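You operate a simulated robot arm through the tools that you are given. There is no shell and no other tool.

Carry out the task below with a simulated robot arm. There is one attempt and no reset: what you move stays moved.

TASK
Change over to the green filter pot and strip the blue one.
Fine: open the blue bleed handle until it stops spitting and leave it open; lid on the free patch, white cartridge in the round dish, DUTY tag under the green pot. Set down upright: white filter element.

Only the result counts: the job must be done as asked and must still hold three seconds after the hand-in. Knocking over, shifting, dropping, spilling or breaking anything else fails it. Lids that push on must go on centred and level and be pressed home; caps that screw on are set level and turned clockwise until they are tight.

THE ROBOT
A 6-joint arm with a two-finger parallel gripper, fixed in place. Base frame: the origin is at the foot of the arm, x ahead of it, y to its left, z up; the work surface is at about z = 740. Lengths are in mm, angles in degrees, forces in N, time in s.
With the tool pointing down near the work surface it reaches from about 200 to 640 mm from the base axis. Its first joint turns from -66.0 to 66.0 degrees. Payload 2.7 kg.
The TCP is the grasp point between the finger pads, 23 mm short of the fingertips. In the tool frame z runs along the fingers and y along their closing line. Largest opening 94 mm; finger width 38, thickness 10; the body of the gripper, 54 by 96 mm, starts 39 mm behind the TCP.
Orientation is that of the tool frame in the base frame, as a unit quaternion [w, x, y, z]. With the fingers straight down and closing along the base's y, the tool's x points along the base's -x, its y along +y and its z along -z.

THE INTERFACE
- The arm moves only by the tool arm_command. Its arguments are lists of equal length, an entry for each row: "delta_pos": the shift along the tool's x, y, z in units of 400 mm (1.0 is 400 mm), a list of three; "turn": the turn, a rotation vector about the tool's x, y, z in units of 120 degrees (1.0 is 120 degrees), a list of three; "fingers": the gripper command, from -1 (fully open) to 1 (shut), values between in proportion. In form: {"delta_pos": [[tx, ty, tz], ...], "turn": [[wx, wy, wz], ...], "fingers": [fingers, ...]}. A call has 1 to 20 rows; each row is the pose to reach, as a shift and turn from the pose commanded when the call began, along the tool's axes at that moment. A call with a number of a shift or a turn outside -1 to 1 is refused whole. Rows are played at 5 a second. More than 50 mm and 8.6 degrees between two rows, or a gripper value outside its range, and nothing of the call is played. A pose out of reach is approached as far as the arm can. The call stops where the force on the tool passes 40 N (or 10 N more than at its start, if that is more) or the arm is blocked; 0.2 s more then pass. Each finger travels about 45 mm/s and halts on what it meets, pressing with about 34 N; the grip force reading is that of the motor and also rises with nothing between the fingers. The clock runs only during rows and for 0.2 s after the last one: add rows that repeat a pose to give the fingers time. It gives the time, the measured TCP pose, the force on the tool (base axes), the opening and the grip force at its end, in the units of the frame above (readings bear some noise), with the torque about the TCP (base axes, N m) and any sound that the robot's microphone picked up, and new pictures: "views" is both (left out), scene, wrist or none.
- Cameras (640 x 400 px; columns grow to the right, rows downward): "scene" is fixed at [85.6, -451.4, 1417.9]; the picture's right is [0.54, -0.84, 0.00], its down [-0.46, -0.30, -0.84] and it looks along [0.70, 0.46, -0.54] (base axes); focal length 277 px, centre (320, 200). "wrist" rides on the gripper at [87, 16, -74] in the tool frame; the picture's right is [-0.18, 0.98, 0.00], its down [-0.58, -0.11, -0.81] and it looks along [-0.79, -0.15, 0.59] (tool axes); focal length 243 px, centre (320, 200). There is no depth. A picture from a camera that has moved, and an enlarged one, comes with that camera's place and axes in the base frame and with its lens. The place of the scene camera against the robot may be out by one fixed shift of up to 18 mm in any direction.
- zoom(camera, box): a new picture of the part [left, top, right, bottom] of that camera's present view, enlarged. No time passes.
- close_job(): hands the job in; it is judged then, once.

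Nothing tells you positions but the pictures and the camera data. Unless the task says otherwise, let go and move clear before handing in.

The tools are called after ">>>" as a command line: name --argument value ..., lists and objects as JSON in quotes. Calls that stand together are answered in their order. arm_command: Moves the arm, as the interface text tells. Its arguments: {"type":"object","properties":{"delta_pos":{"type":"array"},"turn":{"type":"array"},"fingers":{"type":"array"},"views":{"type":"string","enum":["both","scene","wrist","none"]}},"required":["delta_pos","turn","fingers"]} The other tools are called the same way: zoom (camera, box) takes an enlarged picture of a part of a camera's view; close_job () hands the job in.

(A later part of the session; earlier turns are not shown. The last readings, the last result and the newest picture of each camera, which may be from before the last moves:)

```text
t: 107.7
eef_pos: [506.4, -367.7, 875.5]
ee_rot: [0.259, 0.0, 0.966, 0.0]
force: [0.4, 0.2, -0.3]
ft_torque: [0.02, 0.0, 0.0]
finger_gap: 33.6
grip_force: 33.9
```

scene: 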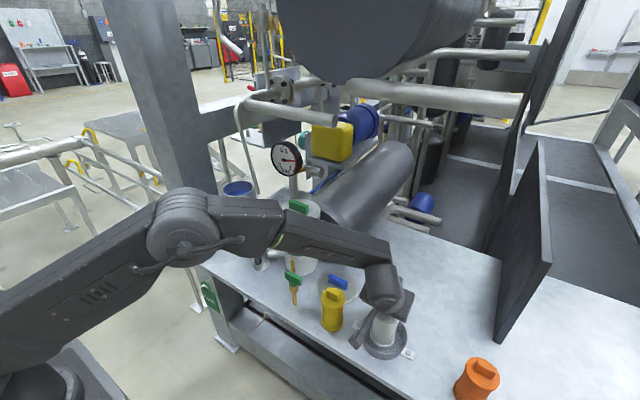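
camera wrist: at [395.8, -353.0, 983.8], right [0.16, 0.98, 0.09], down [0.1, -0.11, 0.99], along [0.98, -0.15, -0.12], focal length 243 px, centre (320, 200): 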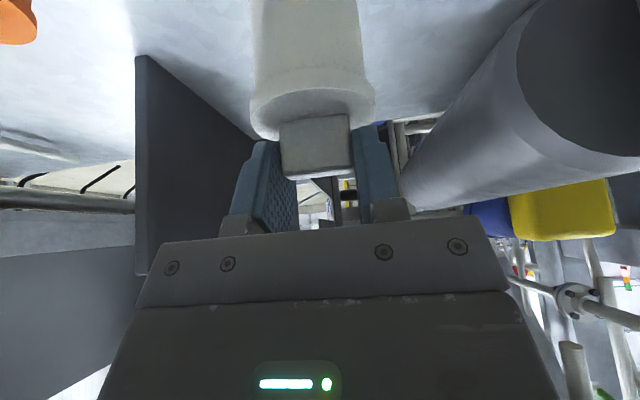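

>>> arm_command --delta_pos '[[0.0013, 0, 0.0022], [0.0025, 0, 0.0043], [0.0038, 0, 0.0065], [0.0038, 0, 0.0065]]' --turn '[[0, 0, 0], [0, 0, 0], [0, 0, 0], [0, 0, 0]]' --fingers '[1, 1, 1, 1]' --views "none"

```text
t: 108.7
eef_pos: [505.8, -368.7, 872.5]
ee_rot: [0.258, 0.0, 0.966, 0.001]
force: [0.7, 0.3, -1.3]
ft_torque: [0.03, -0.03, 0.04]
finger_gap: 33.4
grip_force: 34.2
```

>>> arm_command --delta_pos '[[0.0013, 0, 0.0022], [0.0025, 0, 0.0043], [0.0038, 0, 0.0065], [0.005, 0, 0.0087], [0.005, 0, 0.0087]]' --turn '[[0, 0, 0], [0, 0, 0], [0, 0, 0], [0, 0, 0], [0, 0, 0]]' --fingers '[1, 1, 1, 1, 1]' --views "scene"

>>> zoom --camera "scene" --box '[340, 290, 430, 370]'

```text
t: 109.9
eef_pos: [506.8, -367.4, 870.3]
ee_rot: [0.259, 0.0, 0.966, 0.0]
force: [-0.8, 0.6, -0.7]
ft_torque: [-0.01, -0.01, -0.01]
finger_gap: 33.6
grip_force: 33.7
```

scene: 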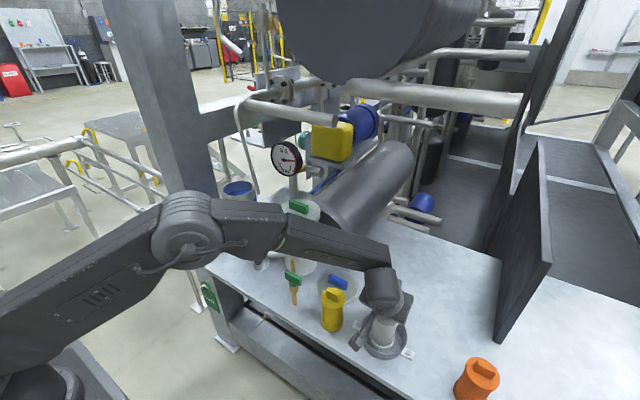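

```text
5.00 times, centred on (385, 330) of scene
camera zoom: at [85.6, -451.4, 1417.9], right [0.54, -0.84, 0.0], down [-0.46, -0.3, -0.84], along [0.7, 0.46, -0.54], focal length 1384 px, centre (-5, -450)
```

zoom: 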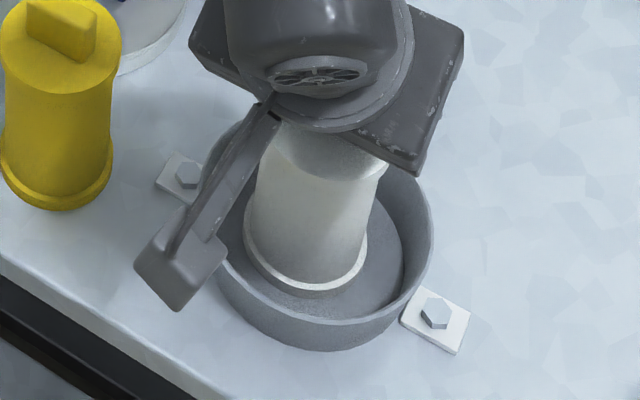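

>>> arm_command --delta_pos '[[0.0013, 0, 0.0022], [0.0025, 0, 0.0043], [0.0038, 0, 0.0065], [0.005, 0, 0.0087], [0.005, 0, 0.0087]]' --turn '[[0, 0, 0], [0, 0, 0], [0, 0, 0], [0, 0, 0], [0, 0, 0]]' --fingers '[1, 1, 1, 1, 1]' --views "both"

>>> zoom --camera "scene" --box '[340, 290, 430, 370]'

>>> zoom --camera "wrist" --box '[180, 0, 440, 200]'

```text
t: 111.1
eef_pos: [506.9, -369.6, 869.1]
ee_rot: [0.263, -0.001, 0.965, -0.002]
force: [-4.9, 7.6, 32.9]
ft_torque: [0.54, 0.43, 0.03]
finger_gap: 33.3
grip_force: 33.8
camera wrist: at [395.8, -352.7, 888.9], right [0.16, 0.98, 0.09], down [0.09, -0.1, 0.99], along [0.98, -0.15, -0.11], focal length 243 px, centre (320, 200)
```

scene: 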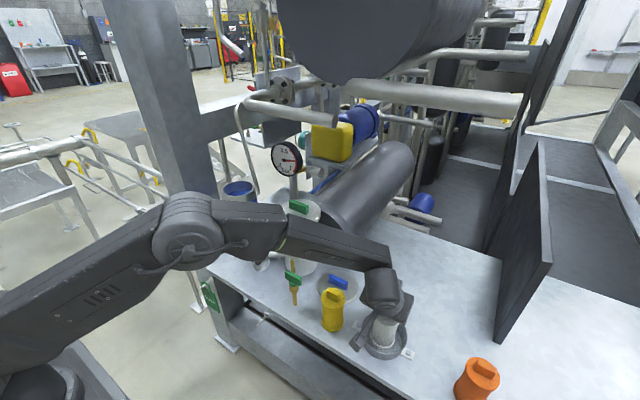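
wrist: 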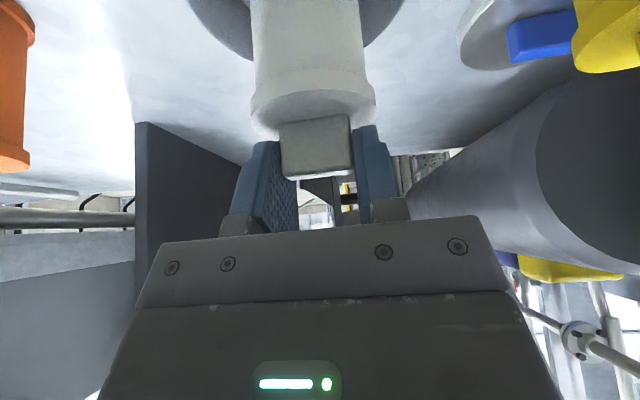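

```text
5.00 times, centred on (385, 330) of scene
camera zoom: at [84.9, -450.9, 1418.1], right [0.54, -0.84, 0.0], down [-0.46, -0.3, -0.84], along [0.7, 0.46, -0.54], focal length 1384 px, centre (-5, -450)
```

zoom: 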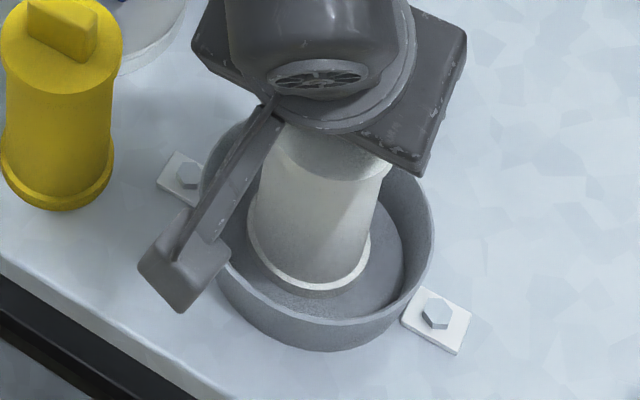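

```text
2.00 times, centred on (310, 100) of wrist
camera zoom: at [395.8, -352.7, 888.9], right [0.16, 0.98, 0.09], down [0.09, -0.1, 0.99], along [0.98, -0.15, -0.11], focal length 485 px, centre (340, 400)
```

zoom: 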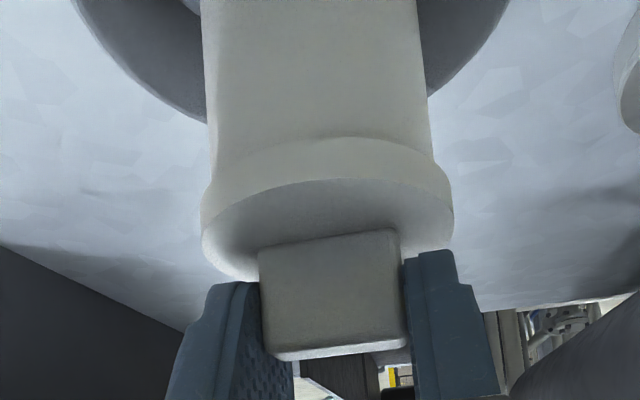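

The element is standing on the dish floor and looks centred. I'll relax the push, open and lift straight off.

>>> arm_command --delta_pos '[[-0.005, 0, -0.0087], [-0.0056, 0, -0.0095], [-0.0056, 0, -0.0095], [-0.0056, 0, -0.0095], [-0.0056, 0, -0.0095]]' --turn '[[0, 0, 0], [0, 0, 0], [0, 0, 0], [0, 0, 0], [0, 0, 0]]' --fingers '[1, 1, 0.06, 0.0, 0.0]' --views "both"

>>> zoom --camera "wrist" --box '[180, 0, 440, 200]'

```text
t: 112.3
eef_pos: [505.7, -368.2, 870.1]
ee_rot: [0.259, 0.0, 0.966, 0.001]
force: [-3.1, -1.2, 11.5]
ft_torque: [0.02, 0.11, -0.01]
finger_gap: 45.3
grip_force: 0.1
camera wrist: at [393.9, -352.5, 889.9], right [0.16, 0.98, 0.09], down [0.1, -0.11, 0.99], along [0.98, -0.15, -0.12], focal length 243 px, centre (320, 200)
```

scene: 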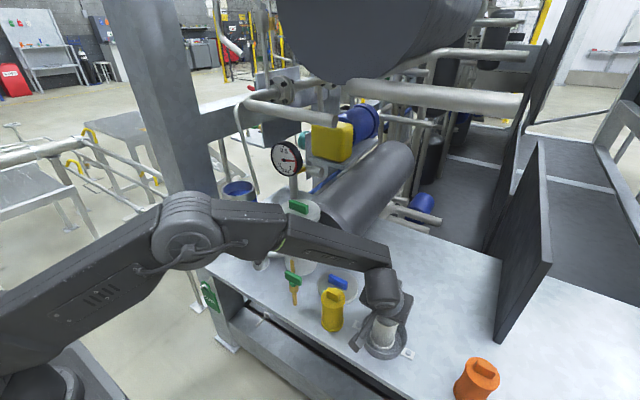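
wrist: 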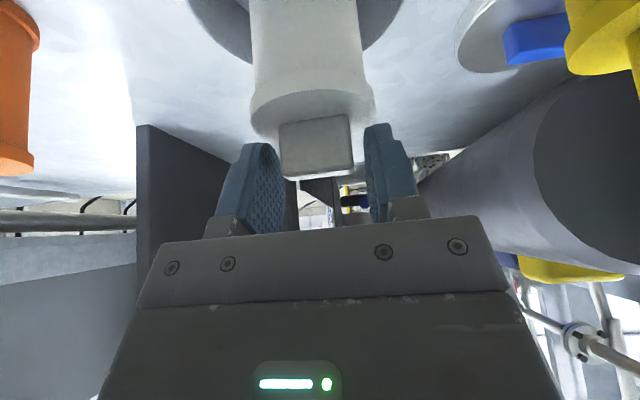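

```text
2.00 times, centred on (310, 100) of wrist
camera zoom: at [393.9, -352.5, 889.9], right [0.16, 0.98, 0.09], down [0.1, -0.11, 0.99], along [0.98, -0.15, -0.12], focal length 485 px, centre (340, 400)
```

zoom: 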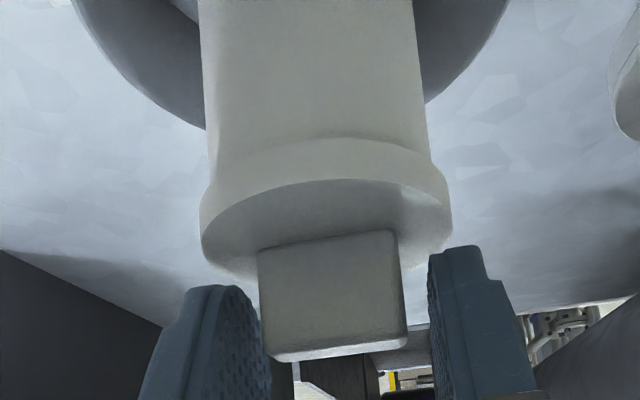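

>>> arm_command --delta_pos '[[-0.0125, 0, -0.0217], [-0.0375, 0, -0.065], [-0.0875, 0, -0.1516], [-0.1375, 0, -0.2382], [-0.15, 0, -0.2598]]' --turn '[[0, 0, 0], [0, 0, 0], [0, 0, 0], [0, 0, 0], [0, 0, 0]]' --fingers '[0.0, 0.0, 0.0, 0.0, 0.0]' --views "both"

>>> zoom --camera "scene" --box '[320, 250, 450, 370]'

```text
t: 113.5
eef_pos: [505.0, -366.6, 990.0]
ee_rot: [0.259, 0.0, 0.966, 0.001]
force: [0.3, 0.8, -0.5]
ft_torque: [-0.01, -0.01, 0.0]
finger_gap: 47.1
grip_force: 0.0
camera wrist: at [393.7, -351.5, 1011.5], right [0.16, 0.98, 0.09], down [0.1, -0.11, 0.99], along [0.98, -0.15, -0.12], focal length 243 px, centre (320, 200)
```

scene: 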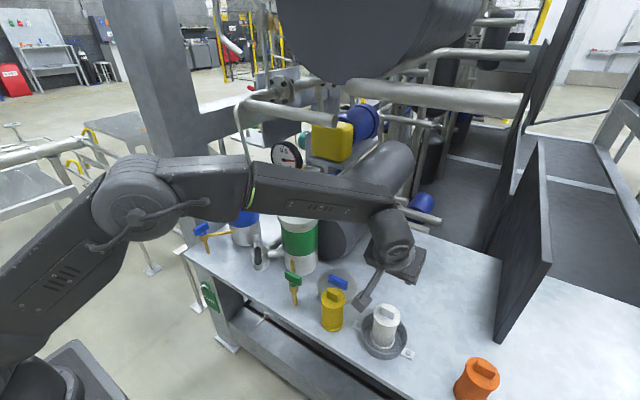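
wrist: 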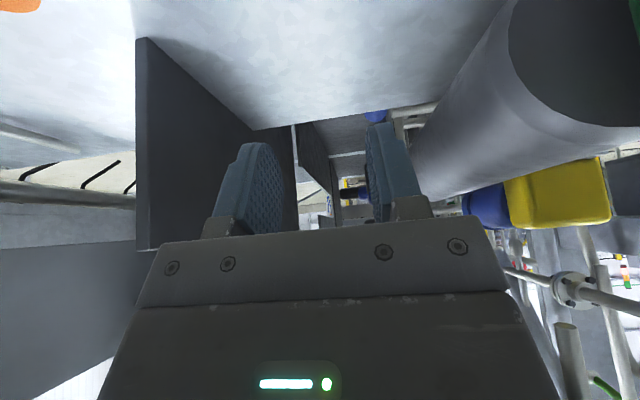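

```text
3.33 times, centred on (385, 310) of scene
camera zoom: at [85.6, -451.4, 1417.9], right [0.54, -0.84, 0.0], down [-0.46, -0.3, -0.84], along [0.7, 0.46, -0.54], focal length 923 px, centre (103, -167)
```

zoom: 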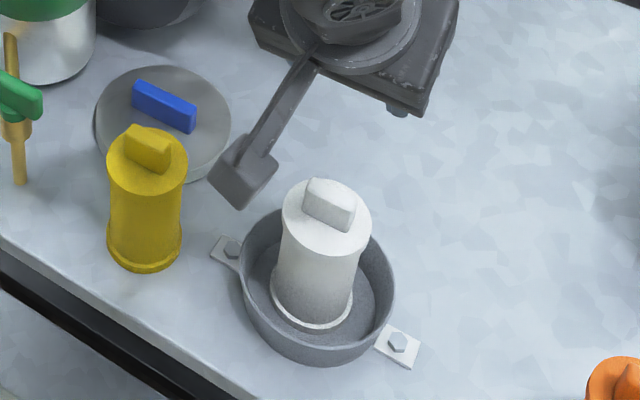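

The white element stands upright in the dish. Last is the DUTY tag, so I'll come back round to the front of the bench and look at the empty peg from low down.

>>> arm_command --delta_pos '[[0.052, 0.08, -0.019], [0.104, 0.166, -0.038], [0.156, 0.25, -0.057], [0.208, 0.333, -0.077], [0.26, 0.416, -0.096], [0.312, 0.5, -0.115], [0.364, 0.583, -0.135], [0.4164, 0.6665, -0.1538], [0.4164, 0.6665, -0.1538]]' --turn '[[0, 0, 0], [0, 0, 0], [0, 0, 0], [0, 0, 0], [0, 0, 0], [0, 0, 0], [0, 0, 0], [0, 0, 0], [0, 0, 0]]' --fingers '[-0.79, -0.79, -0.79, -0.79, -0.79, -0.79, -0.79, -0.79, -0.79]' --views "both"

```text
t: 115.5
eef_pos: [330.2, -100.6, 958.9]
ee_rot: [0.259, 0.0, 0.966, 0.001]
force: [-0.3, 0.8, -0.7]
ft_torque: [-0.04, 0.0, -0.01]
finger_gap: 84.0
grip_force: 0.1
camera wrist: at [218.7, -85.5, 979.7], right [0.16, 0.98, 0.09], down [0.1, -0.11, 0.99], along [0.98, -0.15, -0.12], focal length 243 px, centre (320, 200)
```

scene: 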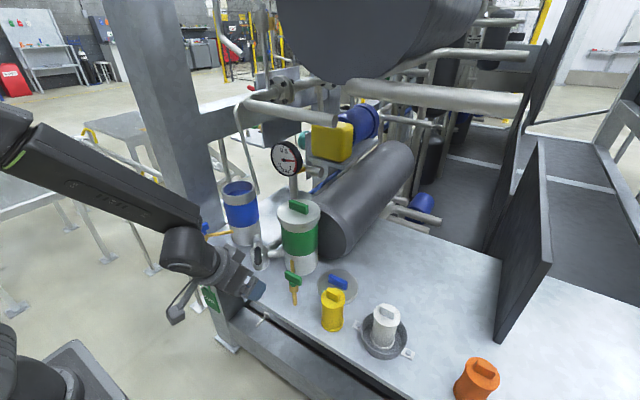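
wrist: 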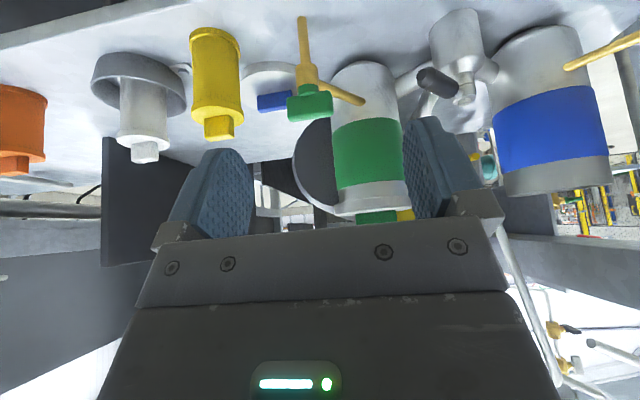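

>>> arm_command --delta_pos '[[0.0472, 0.02, 0.0818], [0.0945, 0.04, 0.1637], [0.1417, 0.06, 0.2455], [0.189, 0.08, 0.3274], [0.2362, 0.1, 0.4092], [0.2362, 0.1, 0.4092]]' --turn '[[0, 0, 0], [0, 0, 0], [0, 0, 0], [0, 0, 0], [0, 0, 0], [0, 0, 0]]' --fingers '[-0.79, -0.79, -0.79, -0.79, -0.79, -0.79]' --views "both"

>>> zoom --camera "wrist" --box '[240, 60, 440, 200]'

```text
t: 116.9
eef_pos: [352.9, -73.4, 788.5]
ee_rot: [0.256, 0.001, 0.966, 0.012]
force: [-0.4, -0.3, 0.6]
ft_torque: [0.0, -0.01, 0.01]
finger_gap: 84.1
grip_force: 0.2
out of reach, approached as far as the arm can: row 4, 5, 6
camera wrist: at [241.4, -57.5, 809.3], right [0.16, 0.98, 0.11], down [0.11, -0.13, 0.99], along [0.98, -0.14, -0.13], focal length 243 px, centre (320, 200)
```

scene: 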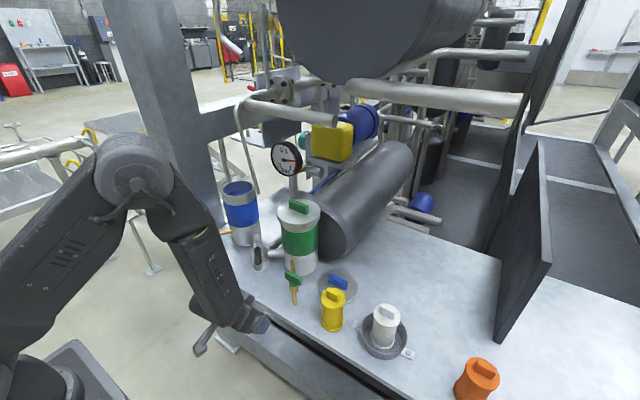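
wrist: 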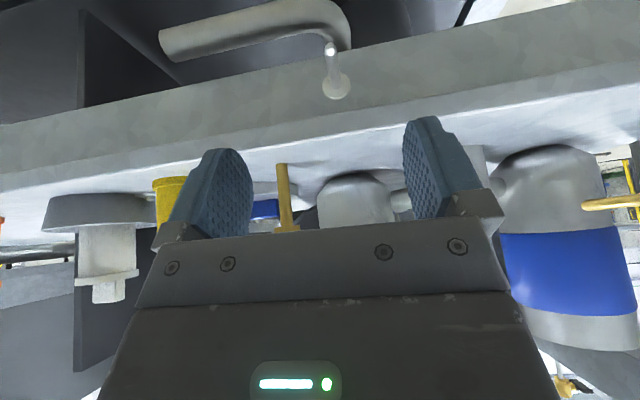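

```text
2.86 times, centred on (340, 130) of wrist
camera zoom: at [241.4, -57.5, 809.3], right [0.16, 0.98, 0.11], down [0.11, -0.13, 0.99], along [0.98, -0.14, -0.13], focal length 693 px, centre (263, 400)
```

zoom: 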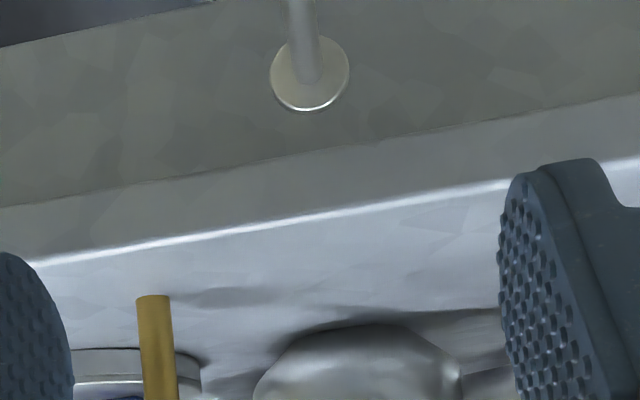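

The low pitched pose is at the arm's limit here, so I'll use about 28° of pitch. Moving along the front of the bench to the tag side.

>>> arm_command --delta_pos '[[0.0007, 0.09, 0.002], [0.0015, 0.18, 0.0041], [0.0022, 0.27, 0.0062], [0.003, 0.36, 0.0082], [0.0037, 0.45, 0.0103], [0.0044, 0.54, 0.0123], [0.0051, 0.6333, 0.0144], [0.0051, 0.6333, 0.0144]]' --turn '[[0.0055, 0.007, -0.0018], [0.0109, 0.014, -0.0037], [0.0109, 0.014, -0.0037], [0.0109, 0.014, -0.0037], [0.0109, 0.014, -0.0037], [0.0109, 0.014, -0.0037], [0.0109, 0.014, -0.0037], [0.0109, 0.014, -0.0037]]' --fingers '[-0.79, -0.79, -0.79, -0.79, -0.79, -0.79, -0.79, -0.79]' --views "both"

>>> zoom --camera "wrist" --box '[220, 0, 460, 200]'

```text
t: 118.7
eef_pos: [360.1, 18.4, 788.2]
ee_rot: [0.237, -0.009, 0.971, 0.025]
force: [1.1, -0.7, -0.8]
ft_torque: [-0.02, -0.03, 0.0]
finger_gap: 84.3
grip_force: 0.0
out of reach, approached as far as the arm can: row 1, 2, 3, 4, 5, 6, 7, 8
camera wrist: at [249.7, 30.1, 814.9], right [0.13, 0.98, 0.13], down [0.15, -0.15, 0.98], along [0.98, -0.11, -0.16], focal length 243 px, centre (320, 200)
```

scene: 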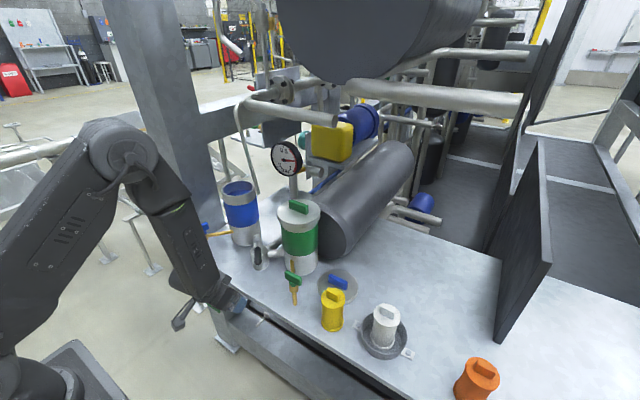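
wrist: 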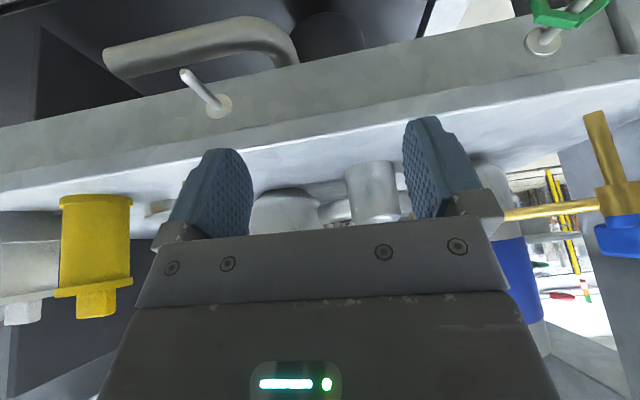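

```text
2.00 times, centred on (340, 100) of wrist
camera zoom: at [249.7, 30.1, 814.9], right [0.13, 0.98, 0.13], down [0.15, -0.15, 0.98], along [0.98, -0.11, -0.16], focal length 485 px, centre (280, 400)
```

zoom: 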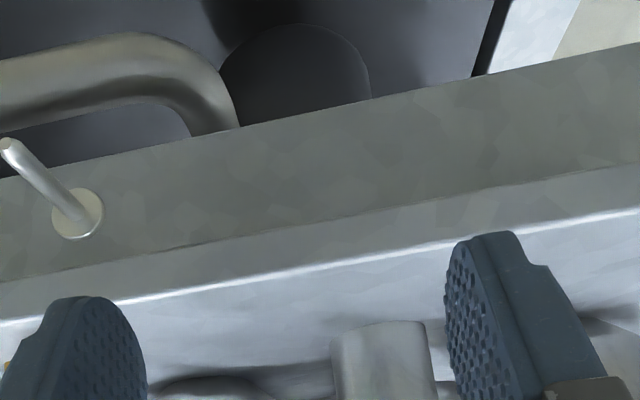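

>>> arm_command --delta_pos '[[-0.0559, 0.0121, 0.0015], [-0.0506, 0.099, 0.0172], [-0.0445, 0.1988, 0.0246], [-0.0395, 0.2987, 0.0299], [-0.0378, 0.4028, 0.034], [-0.0378, 0.4028, 0.034]]' --turn '[[0.0126, -0.0023, 0.0013], [0.0252, -0.0047, 0.0026], [0.0252, -0.0047, 0.0026], [0.0252, -0.0047, 0.0026], [0.0252, -0.0047, 0.0026], [0.0252, -0.0047, 0.0026]]' --fingers '[-0.79, -0.79, -0.79, -0.79, -0.79, -0.79]' --views "both"

>>> zoom --camera "wrist" --box '[200, 0, 480, 200]'

```text
t: 120.1
eef_pos: [372.6, 13.3, 796.9]
ee_rot: [0.239, -0.008, 0.971, 0.017]
force: [0.9, 0.0, 0.0]
ft_torque: [-0.01, 0.01, 0.01]
finger_gap: 84.2
grip_force: 0.1
out of reach, approached as far as the arm can: row 1, 2, 3, 4, 5, 6
camera wrist: at [262.6, 24.8, 822.7], right [0.14, 0.98, 0.11], down [0.14, -0.13, 0.98], along [0.98, -0.12, -0.16], focal length 243 px, centre (320, 200)
```

scene: 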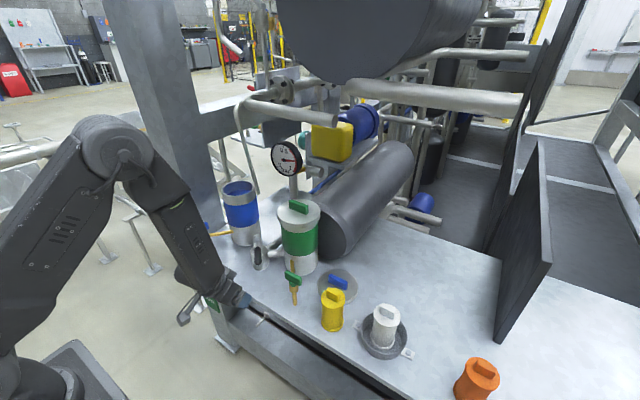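
wrist: 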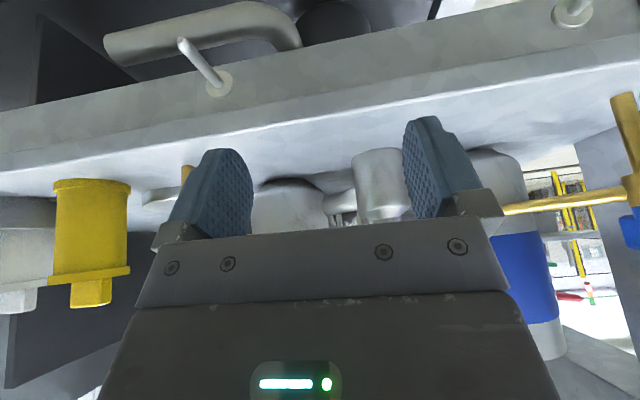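

```text
2.00 times, centred on (340, 100) of wrist
camera zoom: at [262.6, 24.8, 822.7], right [0.14, 0.98, 0.11], down [0.14, -0.13, 0.98], along [0.98, -0.12, -0.16], focal length 485 px, centre (280, 400)
```

zoom: 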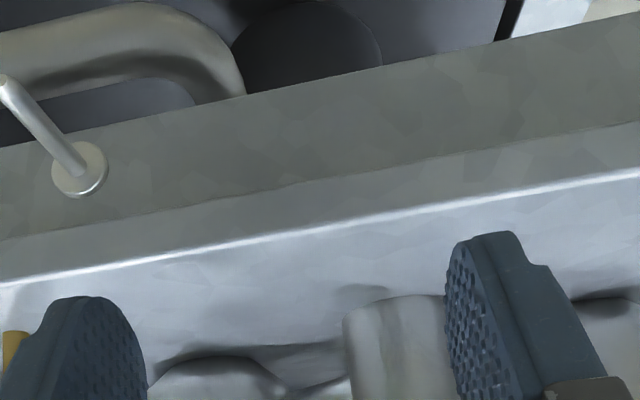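

The arm is near a wrist singularity with this pitch. I'll back up, bring the tool nearly vertical (about 6° of pitch), and take the tag by the top of its plate from above, in front of the bench edge.

>>> arm_command --delta_pos '[[-0.0403, 0.0019, -0.0589], [-0.0806, 0.0037, -0.1177], [-0.1209, 0.0056, -0.1766], [-0.1209, 0.0056, -0.1766], [-0.1209, 0.0056, -0.1766]]' --turn '[[0, 0.02, 0], [0.0042, 0.06, 0.0017], [0.0084, 0.12, 0.0034], [0.0167, 0.1806, 0.0068], [0.0167, 0.1806, 0.0068]]' --fingers '[-0.79, -0.79, -0.79, -0.79, -0.79]' --views "none"

```text
t: 121.3
eef_pos: [364.4, -18.5, 857.1]
ee_rot: [0.063, 0.005, 0.997, -0.052]
force: [0.3, -0.2, -0.1]
ft_torque: [-0.02, -0.03, 0.04]
finger_gap: 84.1
grip_force: 0.1
out of reach, approached as far as the arm can: row 1, 2, 3, 4, 5
```

>>> arm_command --delta_pos '[[-0.0174, 0.0119, -0.0354], [-0.0348, 0.0237, -0.0707], [-0.0522, 0.0356, -0.1061], [-0.0522, 0.0356, -0.1061]]' --turn '[[-0.0166, 0.0034, -0.0007], [-0.0332, 0.0069, -0.0015], [-0.0498, 0.0103, -0.0022], [-0.0498, 0.0103, -0.0022]]' --fingers '[-0.79, -0.79, -0.79, -0.79]' --views "scene"

```text
t: 122.3
eef_pos: [357.0, -10.7, 863.4]
ee_rot: [0.066, -0.004, 0.996, -0.052]
force: [0.0, 0.2, -0.9]
ft_torque: [-0.02, -0.02, -0.01]
finger_gap: 83.9
grip_force: 0.1
out of reach, approached as far as the arm can: row 1, 2, 3, 4
```

scene: 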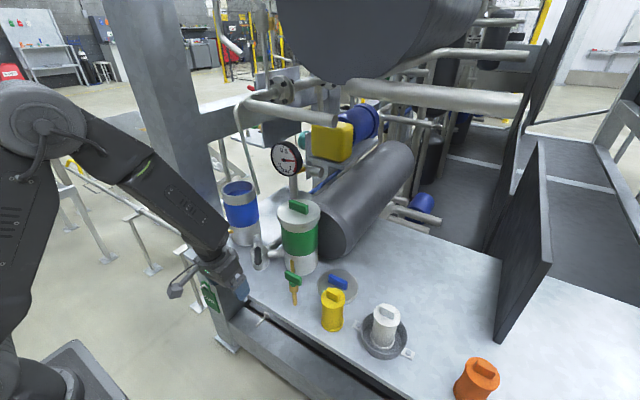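

>>> arm_command --delta_pos '[[0.0066, -0.0618, -0.0549], [0.0132, -0.1235, -0.1098], [0.0198, -0.1853, -0.1646], [0.0264, -0.247, -0.2195], [0.0264, -0.247, -0.2195]]' --turn '[[-0.0118, -0.0467, 0.0041], [-0.0237, -0.0933, 0.0083], [-0.0355, -0.14, 0.0124], [-0.0473, -0.1867, 0.0166], [-0.0473, -0.1867, 0.0166]]' --fingers '[-0.79, -0.79, -0.79, -0.79, -0.79]' --views "scene"

```text
t: 123.5
eef_pos: [342.0, -81.5, 957.1]
ee_rot: [0.281, 0.125, 0.95, 0.056]
force: [-1.5, -4.7, 0.1]
ft_torque: [0.21, -0.09, 0.17]
finger_gap: 84.1
grip_force: 0.1
out of reach, approached as far as the arm can: row 1, 2, 3, 4
```

scene: 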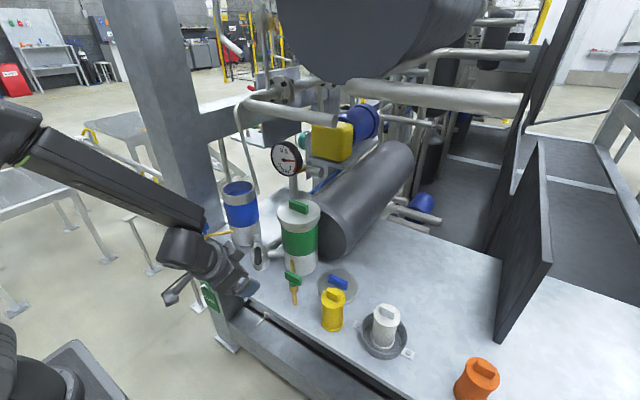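

>>> arm_command --delta_pos '[[-0.0005, -0.0236, -0.0078], [-0.0009, -0.0472, -0.0155], [-0.0009, -0.0472, -0.0155]]' --turn '[[0.0104, 0.0123, -0.0648], [0.0208, 0.0245, -0.1295], [0.0208, 0.0245, -0.1295]]' --fingers '[-0.79, -0.79, -0.79]' --views "none"

```text
t: 124.3
eef_pos: [333.7, -120.6, 964.3]
ee_rot: [0.231, -0.126, 0.963, -0.055]
force: [0.1, 0.0, 0.0]
ft_torque: [0.01, -0.01, 0.01]
finger_gap: 84.2
grip_force: 0.1
```

>>> arm_command --delta_pos '[[-0.0113, 0.024, 0.0071], [-0.0227, 0.0479, 0.0142], [-0.0227, 0.0479, 0.0142]]' --turn '[[-0.0098, -0.0125, 0.0652], [-0.0197, -0.025, 0.1303], [-0.0197, -0.025, 0.1303]]' --fingers '[-0.79, -0.79, -0.79]' --views "both"

```text
t: 125.1
eef_pos: [340.4, -98.2, 960.4]
ee_rot: [0.259, 0.002, 0.966, 0.0]
force: [-0.7, -0.2, 0.0]
ft_torque: [0.01, -0.03, -0.02]
finger_gap: 84.0
grip_force: 0.0
camera wrist: at [229.1, -82.3, 981.5], right [0.16, 0.98, 0.09], down [0.1, -0.11, 0.99], along [0.98, -0.15, -0.12], focal length 243 px, centre (320, 200)
```

scene: 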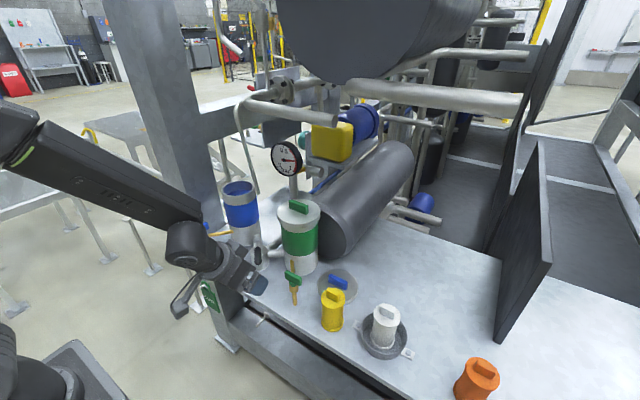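
wrist: 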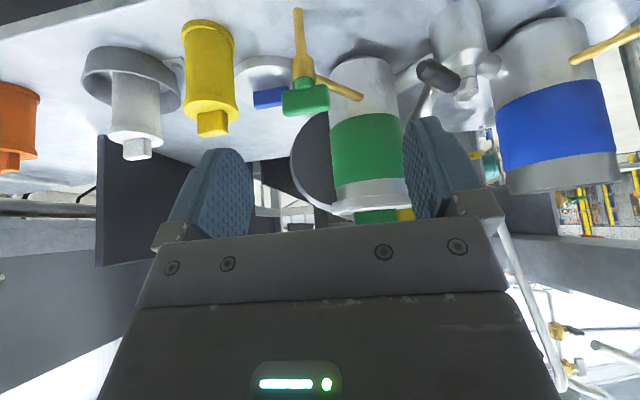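

>>> arm_command --delta_pos '[[0, 0, 0], [0, 0, 0], [0, 0, 0], [-0.0025, 0.087, 0.02], [-0.005, 0.174, 0.04], [-0.0076, 0.261, 0.06], [-0.0101, 0.348, 0.08], [-0.0127, 0.435, 0.1], [-0.0152, 0.522, 0.13], [-0.0178, 0.609, 0.16], [-0.0203, 0.695, 0.185], [-0.0203, 0.695, 0.185]]' --turn '[[0, 0.0667, 0], [0, 0.1333, 0], [0, 0.2, 0], [0, 0.2, 0], [0, 0.2, 0], [0, 0.2, 0], [0, 0.2, 0], [0, 0.2, 0], [0, 0.2, 0], [0, 0.2, 0], [0, 0.2, 0], [0, 0.2, 0]]' --fingers '[-0.79, -0.79, -0.79, -0.79, -0.79, -0.79, -0.79, -0.79, -0.79, -0.79, -0.79, -0.79]' --views "both"

>>> zoom --camera "wrist" --box '[220, 0, 460, 180]'

```text
t: 127.7
eef_pos: [382.1, 180.2, 900.5]
ee_rot: [0.053, 0.0, 0.999, -0.001]
force: [-1.0, -0.3, 0.6]
ft_torque: [-0.03, 0.05, 0.02]
finger_gap: 84.2
grip_force: 0.0
camera wrist: at [290.2, 196.5, 964.9], right [0.18, 0.98, 0.02], down [0.49, -0.11, 0.86], along [0.85, -0.15, -0.51], focal length 243 px, centre (320, 200)
```

scene: 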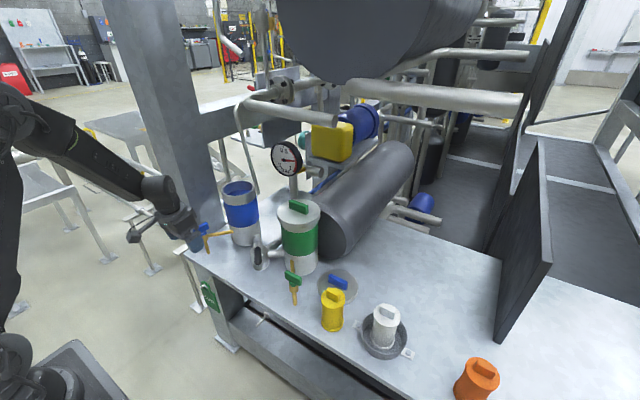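
wrist: 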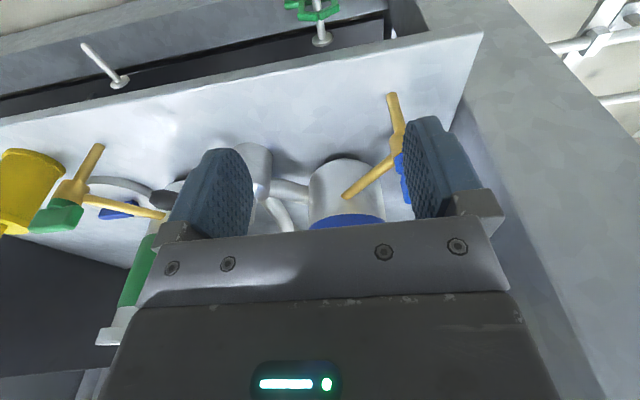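

```text
2.22 times, centred on (340, 90) of wrist
camera zoom: at [290.2, 196.5, 964.9], right [0.18, 0.98, 0.02], down [0.49, -0.11, 0.86], along [0.85, -0.15, -0.51], focal length 539 px, centre (276, 444)
```

zoom: 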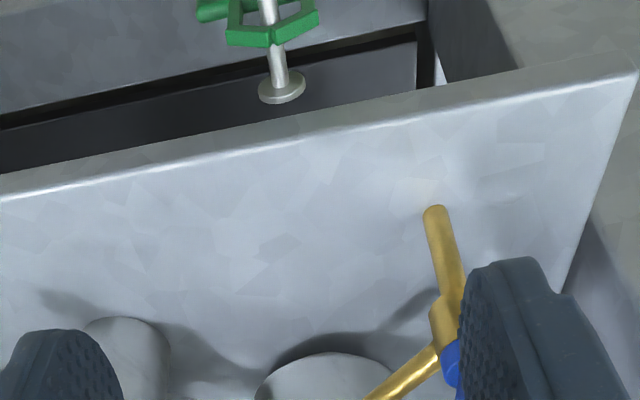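

>>> arm_command --delta_pos '[[0.006, 0.001, 0.087], [0.0138, 0.0013, 0.174], [0.0215, 0.0013, 0.262], [0.0291, 0.0013, 0.3488], [0.0291, 0.0013, 0.3488]]' --turn '[[0, 0, 0], [0, 0, 0], [0, 0, 0], [0, 0, 0], [0, 0, 0]]' --fingers '[-0.79, -0.79, -0.79, -0.79, -0.79]' --views "both"

>>> zoom --camera "wrist" --box '[200, 0, 480, 200]'

>>> zoom --camera "scene" --box '[170, 210, 260, 330]'

```text
t: 128.9
eef_pos: [384.6, 180.1, 760.1]
ee_rot: [0.053, 0.001, 0.999, 0.0]
force: [0.0, 0.0, 0.7]
ft_torque: [0.02, -0.01, 0.0]
finger_gap: 84.1
grip_force: 0.1
camera wrist: at [291.6, 196.8, 824.7], right [0.18, 0.98, 0.02], down [0.49, -0.11, 0.86], along [0.85, -0.15, -0.51], focal length 243 px, centre (320, 200)
```

scene: 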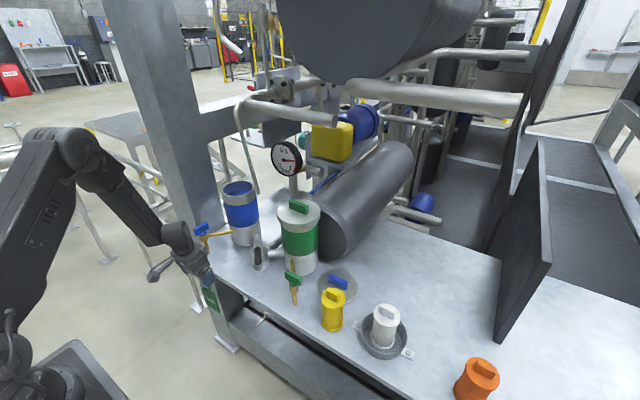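
wrist: 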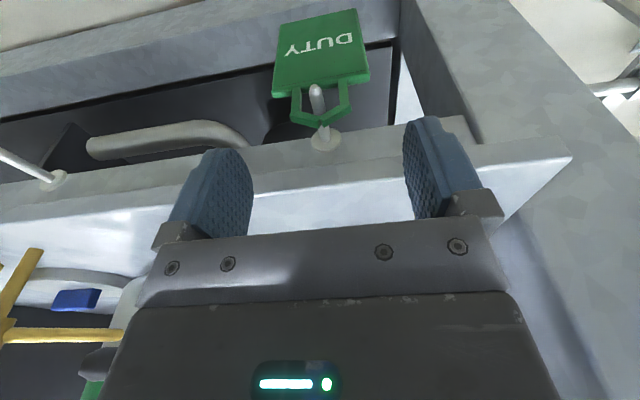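

```text
2.00 times, centred on (340, 100) of wrist
camera zoom: at [291.6, 196.8, 824.7], right [0.18, 0.98, 0.02], down [0.49, -0.11, 0.86], along [0.85, -0.15, -0.51], focal length 485 px, centre (280, 400)
```

zoom: 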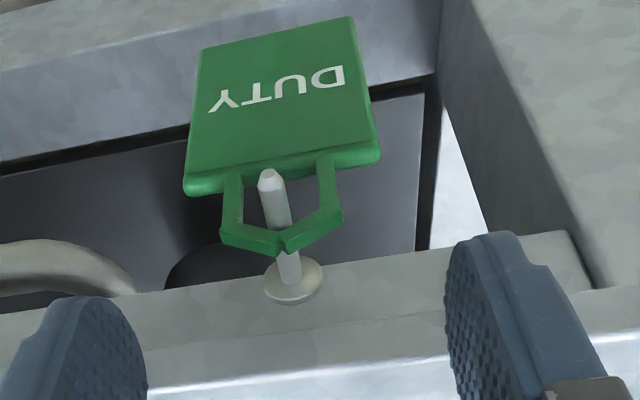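

```text
3.33 times, centred on (215, 270) of scene
camera zoom: at [85.6, -451.4, 1417.9], right [0.54, -0.84, 0.0], down [-0.46, -0.3, -0.84], along [0.7, 0.46, -0.54], focal length 923 px, centre (670, -33)
```

zoom: 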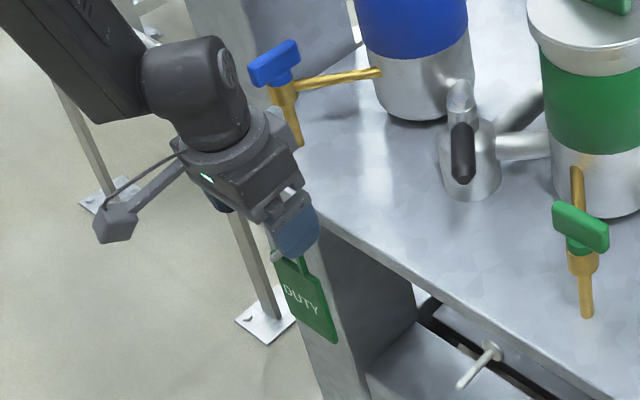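

>>> arm_command --delta_pos '[[0.006, -0.0013, 0.07], [0.0115, -0.0013, 0.14], [0.0172, -0.0013, 0.1993], [0.0172, -0.0013, 0.1993]]' --turn '[[0, 0, 0], [0, 0, 0], [0, 0, 0], [0, 0, 0]]' --fingers '[-0.79, -0.79, -0.79, -0.79]' --views "both"

>>> zoom --camera "wrist" --box '[200, 60, 480, 240]'

>>> zoom --camera "scene" --box '[170, 230, 260, 330]'

```text
t: 129.7
eef_pos: [387.9, 179.3, 690.2]
ee_rot: [0.054, 0.001, 0.999, -0.001]
force: [-13.4, -4.9, 19.7]
ft_torque: [0.57, -1.26, 0.08]
finger_gap: 84.2
grip_force: 0.1
stopped in row 3: the force on the tool passed its limit at 76 N (the readings are from after the stop); the commanded pose is now the measured one
camera wrist: at [294.9, 195.9, 754.4], right [0.19, 0.98, 0.02], down [0.49, -0.11, 0.86], along [0.85, -0.15, -0.5], focal length 243 px, centre (320, 200)
```

scene: 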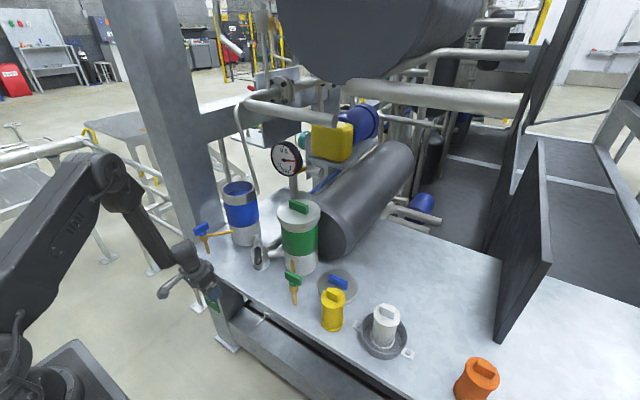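
wrist: 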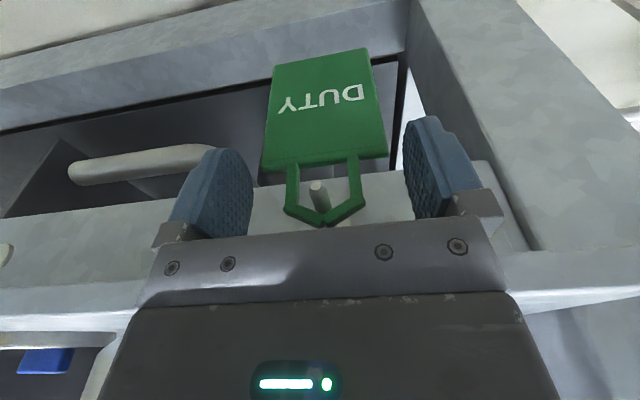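

```text
2.22 times, centred on (340, 150) of wrist
camera zoom: at [294.9, 195.9, 754.4], right [0.19, 0.98, 0.02], down [0.49, -0.11, 0.86], along [0.85, -0.15, -0.5], focal length 539 px, centre (276, 311)
```

zoom: 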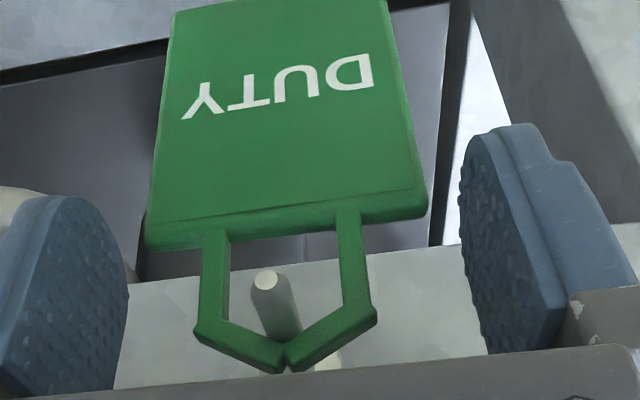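

```text
4.00 times, centred on (215, 280) of scene
camera zoom: at [85.0, -451.6, 1417.8], right [0.54, -0.84, 0.0], down [-0.46, -0.3, -0.84], along [0.7, 0.46, -0.54], focal length 1107 px, centre (740, -120)
```

zoom: 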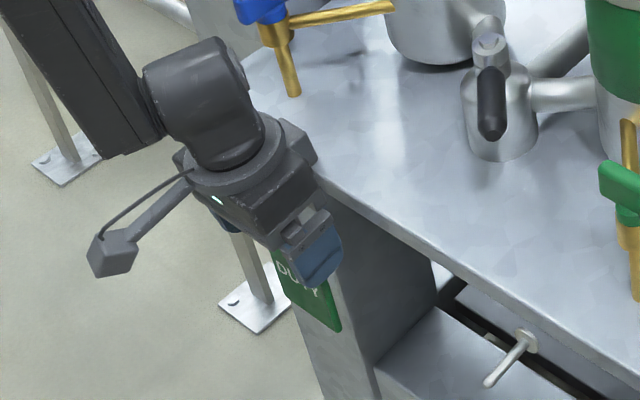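

The gripper body touched the bench front edge (about x=410). I'll back off 6–7 mm in x and then go down to grip the tag by its plate sides.

>>> arm_command --delta_pos '[[0.0161, 0, -0.0143], [0.0171, 0.001, 0.0], [0.0185, 0.001, 0.0232], [0.0185, 0.001, 0.0232]]' --turn '[[0, 0, 0], [0, 0, 0], [0, 0, 0], [0, 0, 0]]' --fingers '[-0.79, -0.79, -0.79, -0.79]' --views "both"

>>> zoom --camera "wrist" --box '[200, 60, 480, 240]'

```text
t: 130.4
eef_pos: [384.6, 179.8, 690.9]
ee_rot: [0.056, 0.005, 0.998, 0.001]
force: [-10.8, -4.1, 15.2]
ft_torque: [0.47, -1.08, 0.04]
finger_gap: 84.2
grip_force: 0.0
out of reach, approached as far as the arm can: row 2
stopped in row 3: the force on the tool passed its limit at 68 N (the readings are from after the stop); the commanded pose is now the measured one
camera wrist: at [291.0, 197.2, 753.5], right [0.19, 0.98, 0.02], down [0.49, -0.11, 0.87], along [0.85, -0.16, -0.5], focal length 243 px, centre (320, 200)
```

scene: 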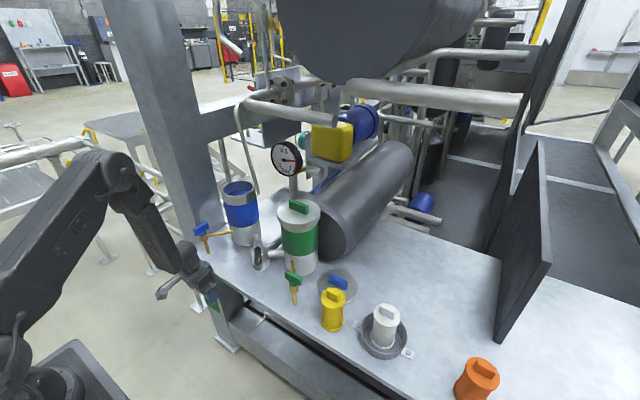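
wrist: 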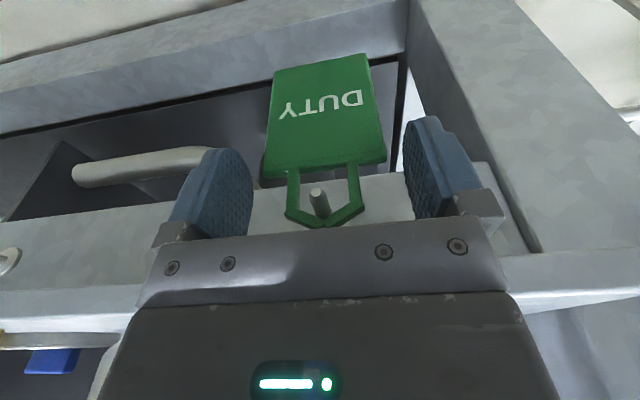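

```text
2.22 times, centred on (340, 150) of wrist
camera zoom: at [291.0, 197.2, 753.5], right [0.19, 0.98, 0.02], down [0.49, -0.11, 0.87], along [0.85, -0.16, -0.5], focal length 539 px, centre (276, 311)
```

zoom: 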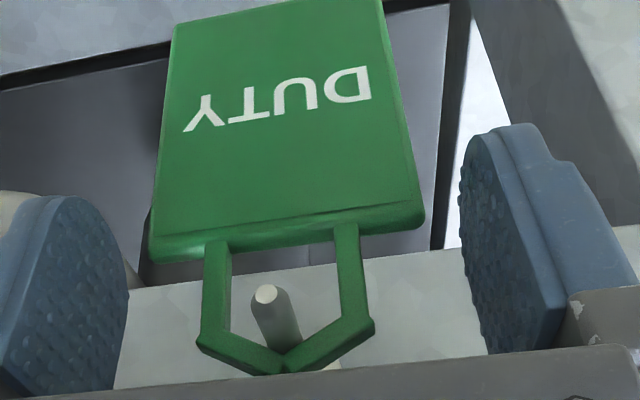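

>>> arm_command --delta_pos '[[0.0076, 0, -0.0252], [0.0135, 0, -0.052], [0.0185, 0, -0.077], [0.0185, 0, -0.077]]' --turn '[[0, 0, 0], [0, 0, 0], [0, 0, 0], [0, 0, 0]]' --fingers '[-0.79, -0.79, -0.79, -0.79]' --views "none"

```text
t: 131.4
eef_pos: [373.1, 180.1, 718.0]
ee_rot: [0.055, 0.006, 0.998, 0.0]
force: [0.1, -0.4, -0.1]
ft_torque: [0.02, 0.01, -0.01]
finger_gap: 84.1
grip_force: 0.3
```

>>> arm_command --delta_pos '[[-0.003, -0.001, 0.032], [0.0, -0.001, 0.064], [0.0025, -0.001, 0.0953], [0.0025, -0.001, 0.0953]]' --turn '[[0, 0, 0], [0, 0, 0], [0, 0, 0], [0, 0, 0]]' --fingers '[-0.79, -0.79, -0.79, -0.79]' --views "both"

>>> zoom --camera "wrist" --box '[200, 60, 480, 240]'

>>> zoom --camera "scene" --box '[170, 230, 260, 330]'

```text
t: 132.2
eef_pos: [379.4, 179.8, 689.3]
ee_rot: [0.058, 0.006, 0.998, 0.0]
force: [-13.0, -4.0, 19.0]
ft_torque: [0.5, -1.41, 0.01]
finger_gap: 84.3
grip_force: 0.1
out of reach, approached as far as the arm can: row 2
stopped in row 3: the force on the tool passed its limit at 66 N (the readings are from after the stop); the commanded pose is now the measured one
camera wrist: at [285.2, 196.5, 752.2], right [0.19, 0.98, 0.02], down [0.48, -0.11, 0.87], along [0.85, -0.16, -0.5], focal length 243 px, centre (320, 200)
```

scene: 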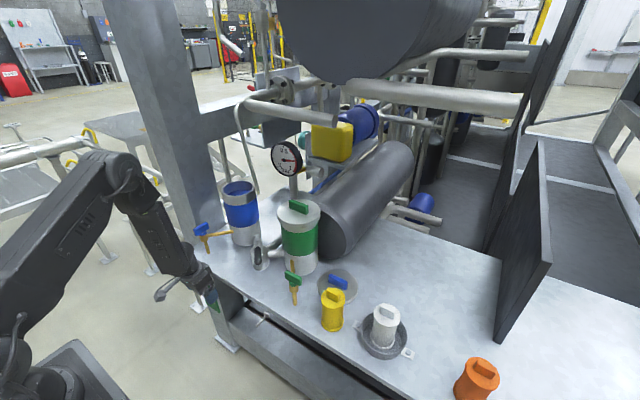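
wrist: 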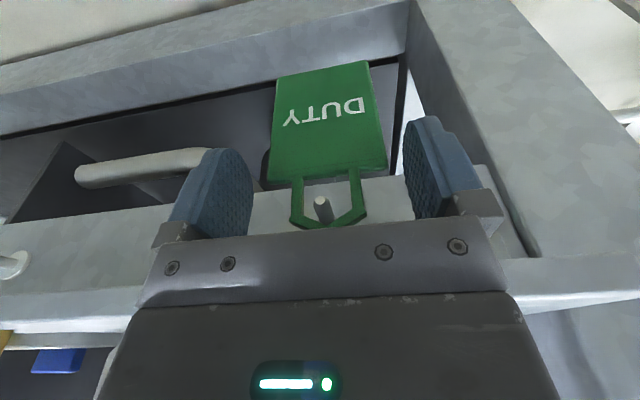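

```text
2.22 times, centred on (340, 150) of wrist
camera zoom: at [285.2, 196.5, 752.2], right [0.19, 0.98, 0.02], down [0.48, -0.11, 0.87], along [0.85, -0.16, -0.5], focal length 539 px, centre (276, 311)
```

zoom: 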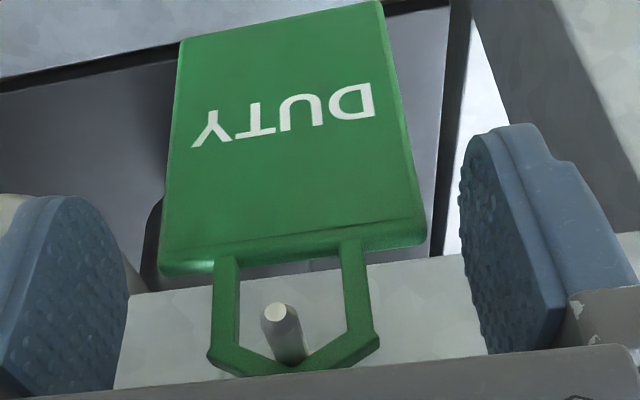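

```text
4.00 times, centred on (215, 280) of scene
camera zoom: at [85.0, -451.6, 1417.8], right [0.54, -0.84, 0.0], down [-0.46, -0.3, -0.84], along [0.7, 0.46, -0.54], focal length 1107 px, centre (740, -120)
```

zoom: 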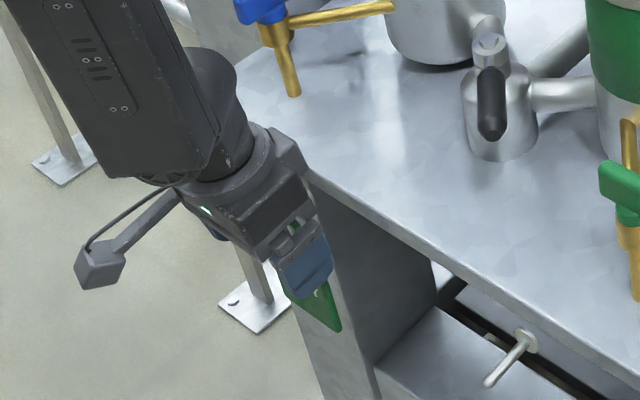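

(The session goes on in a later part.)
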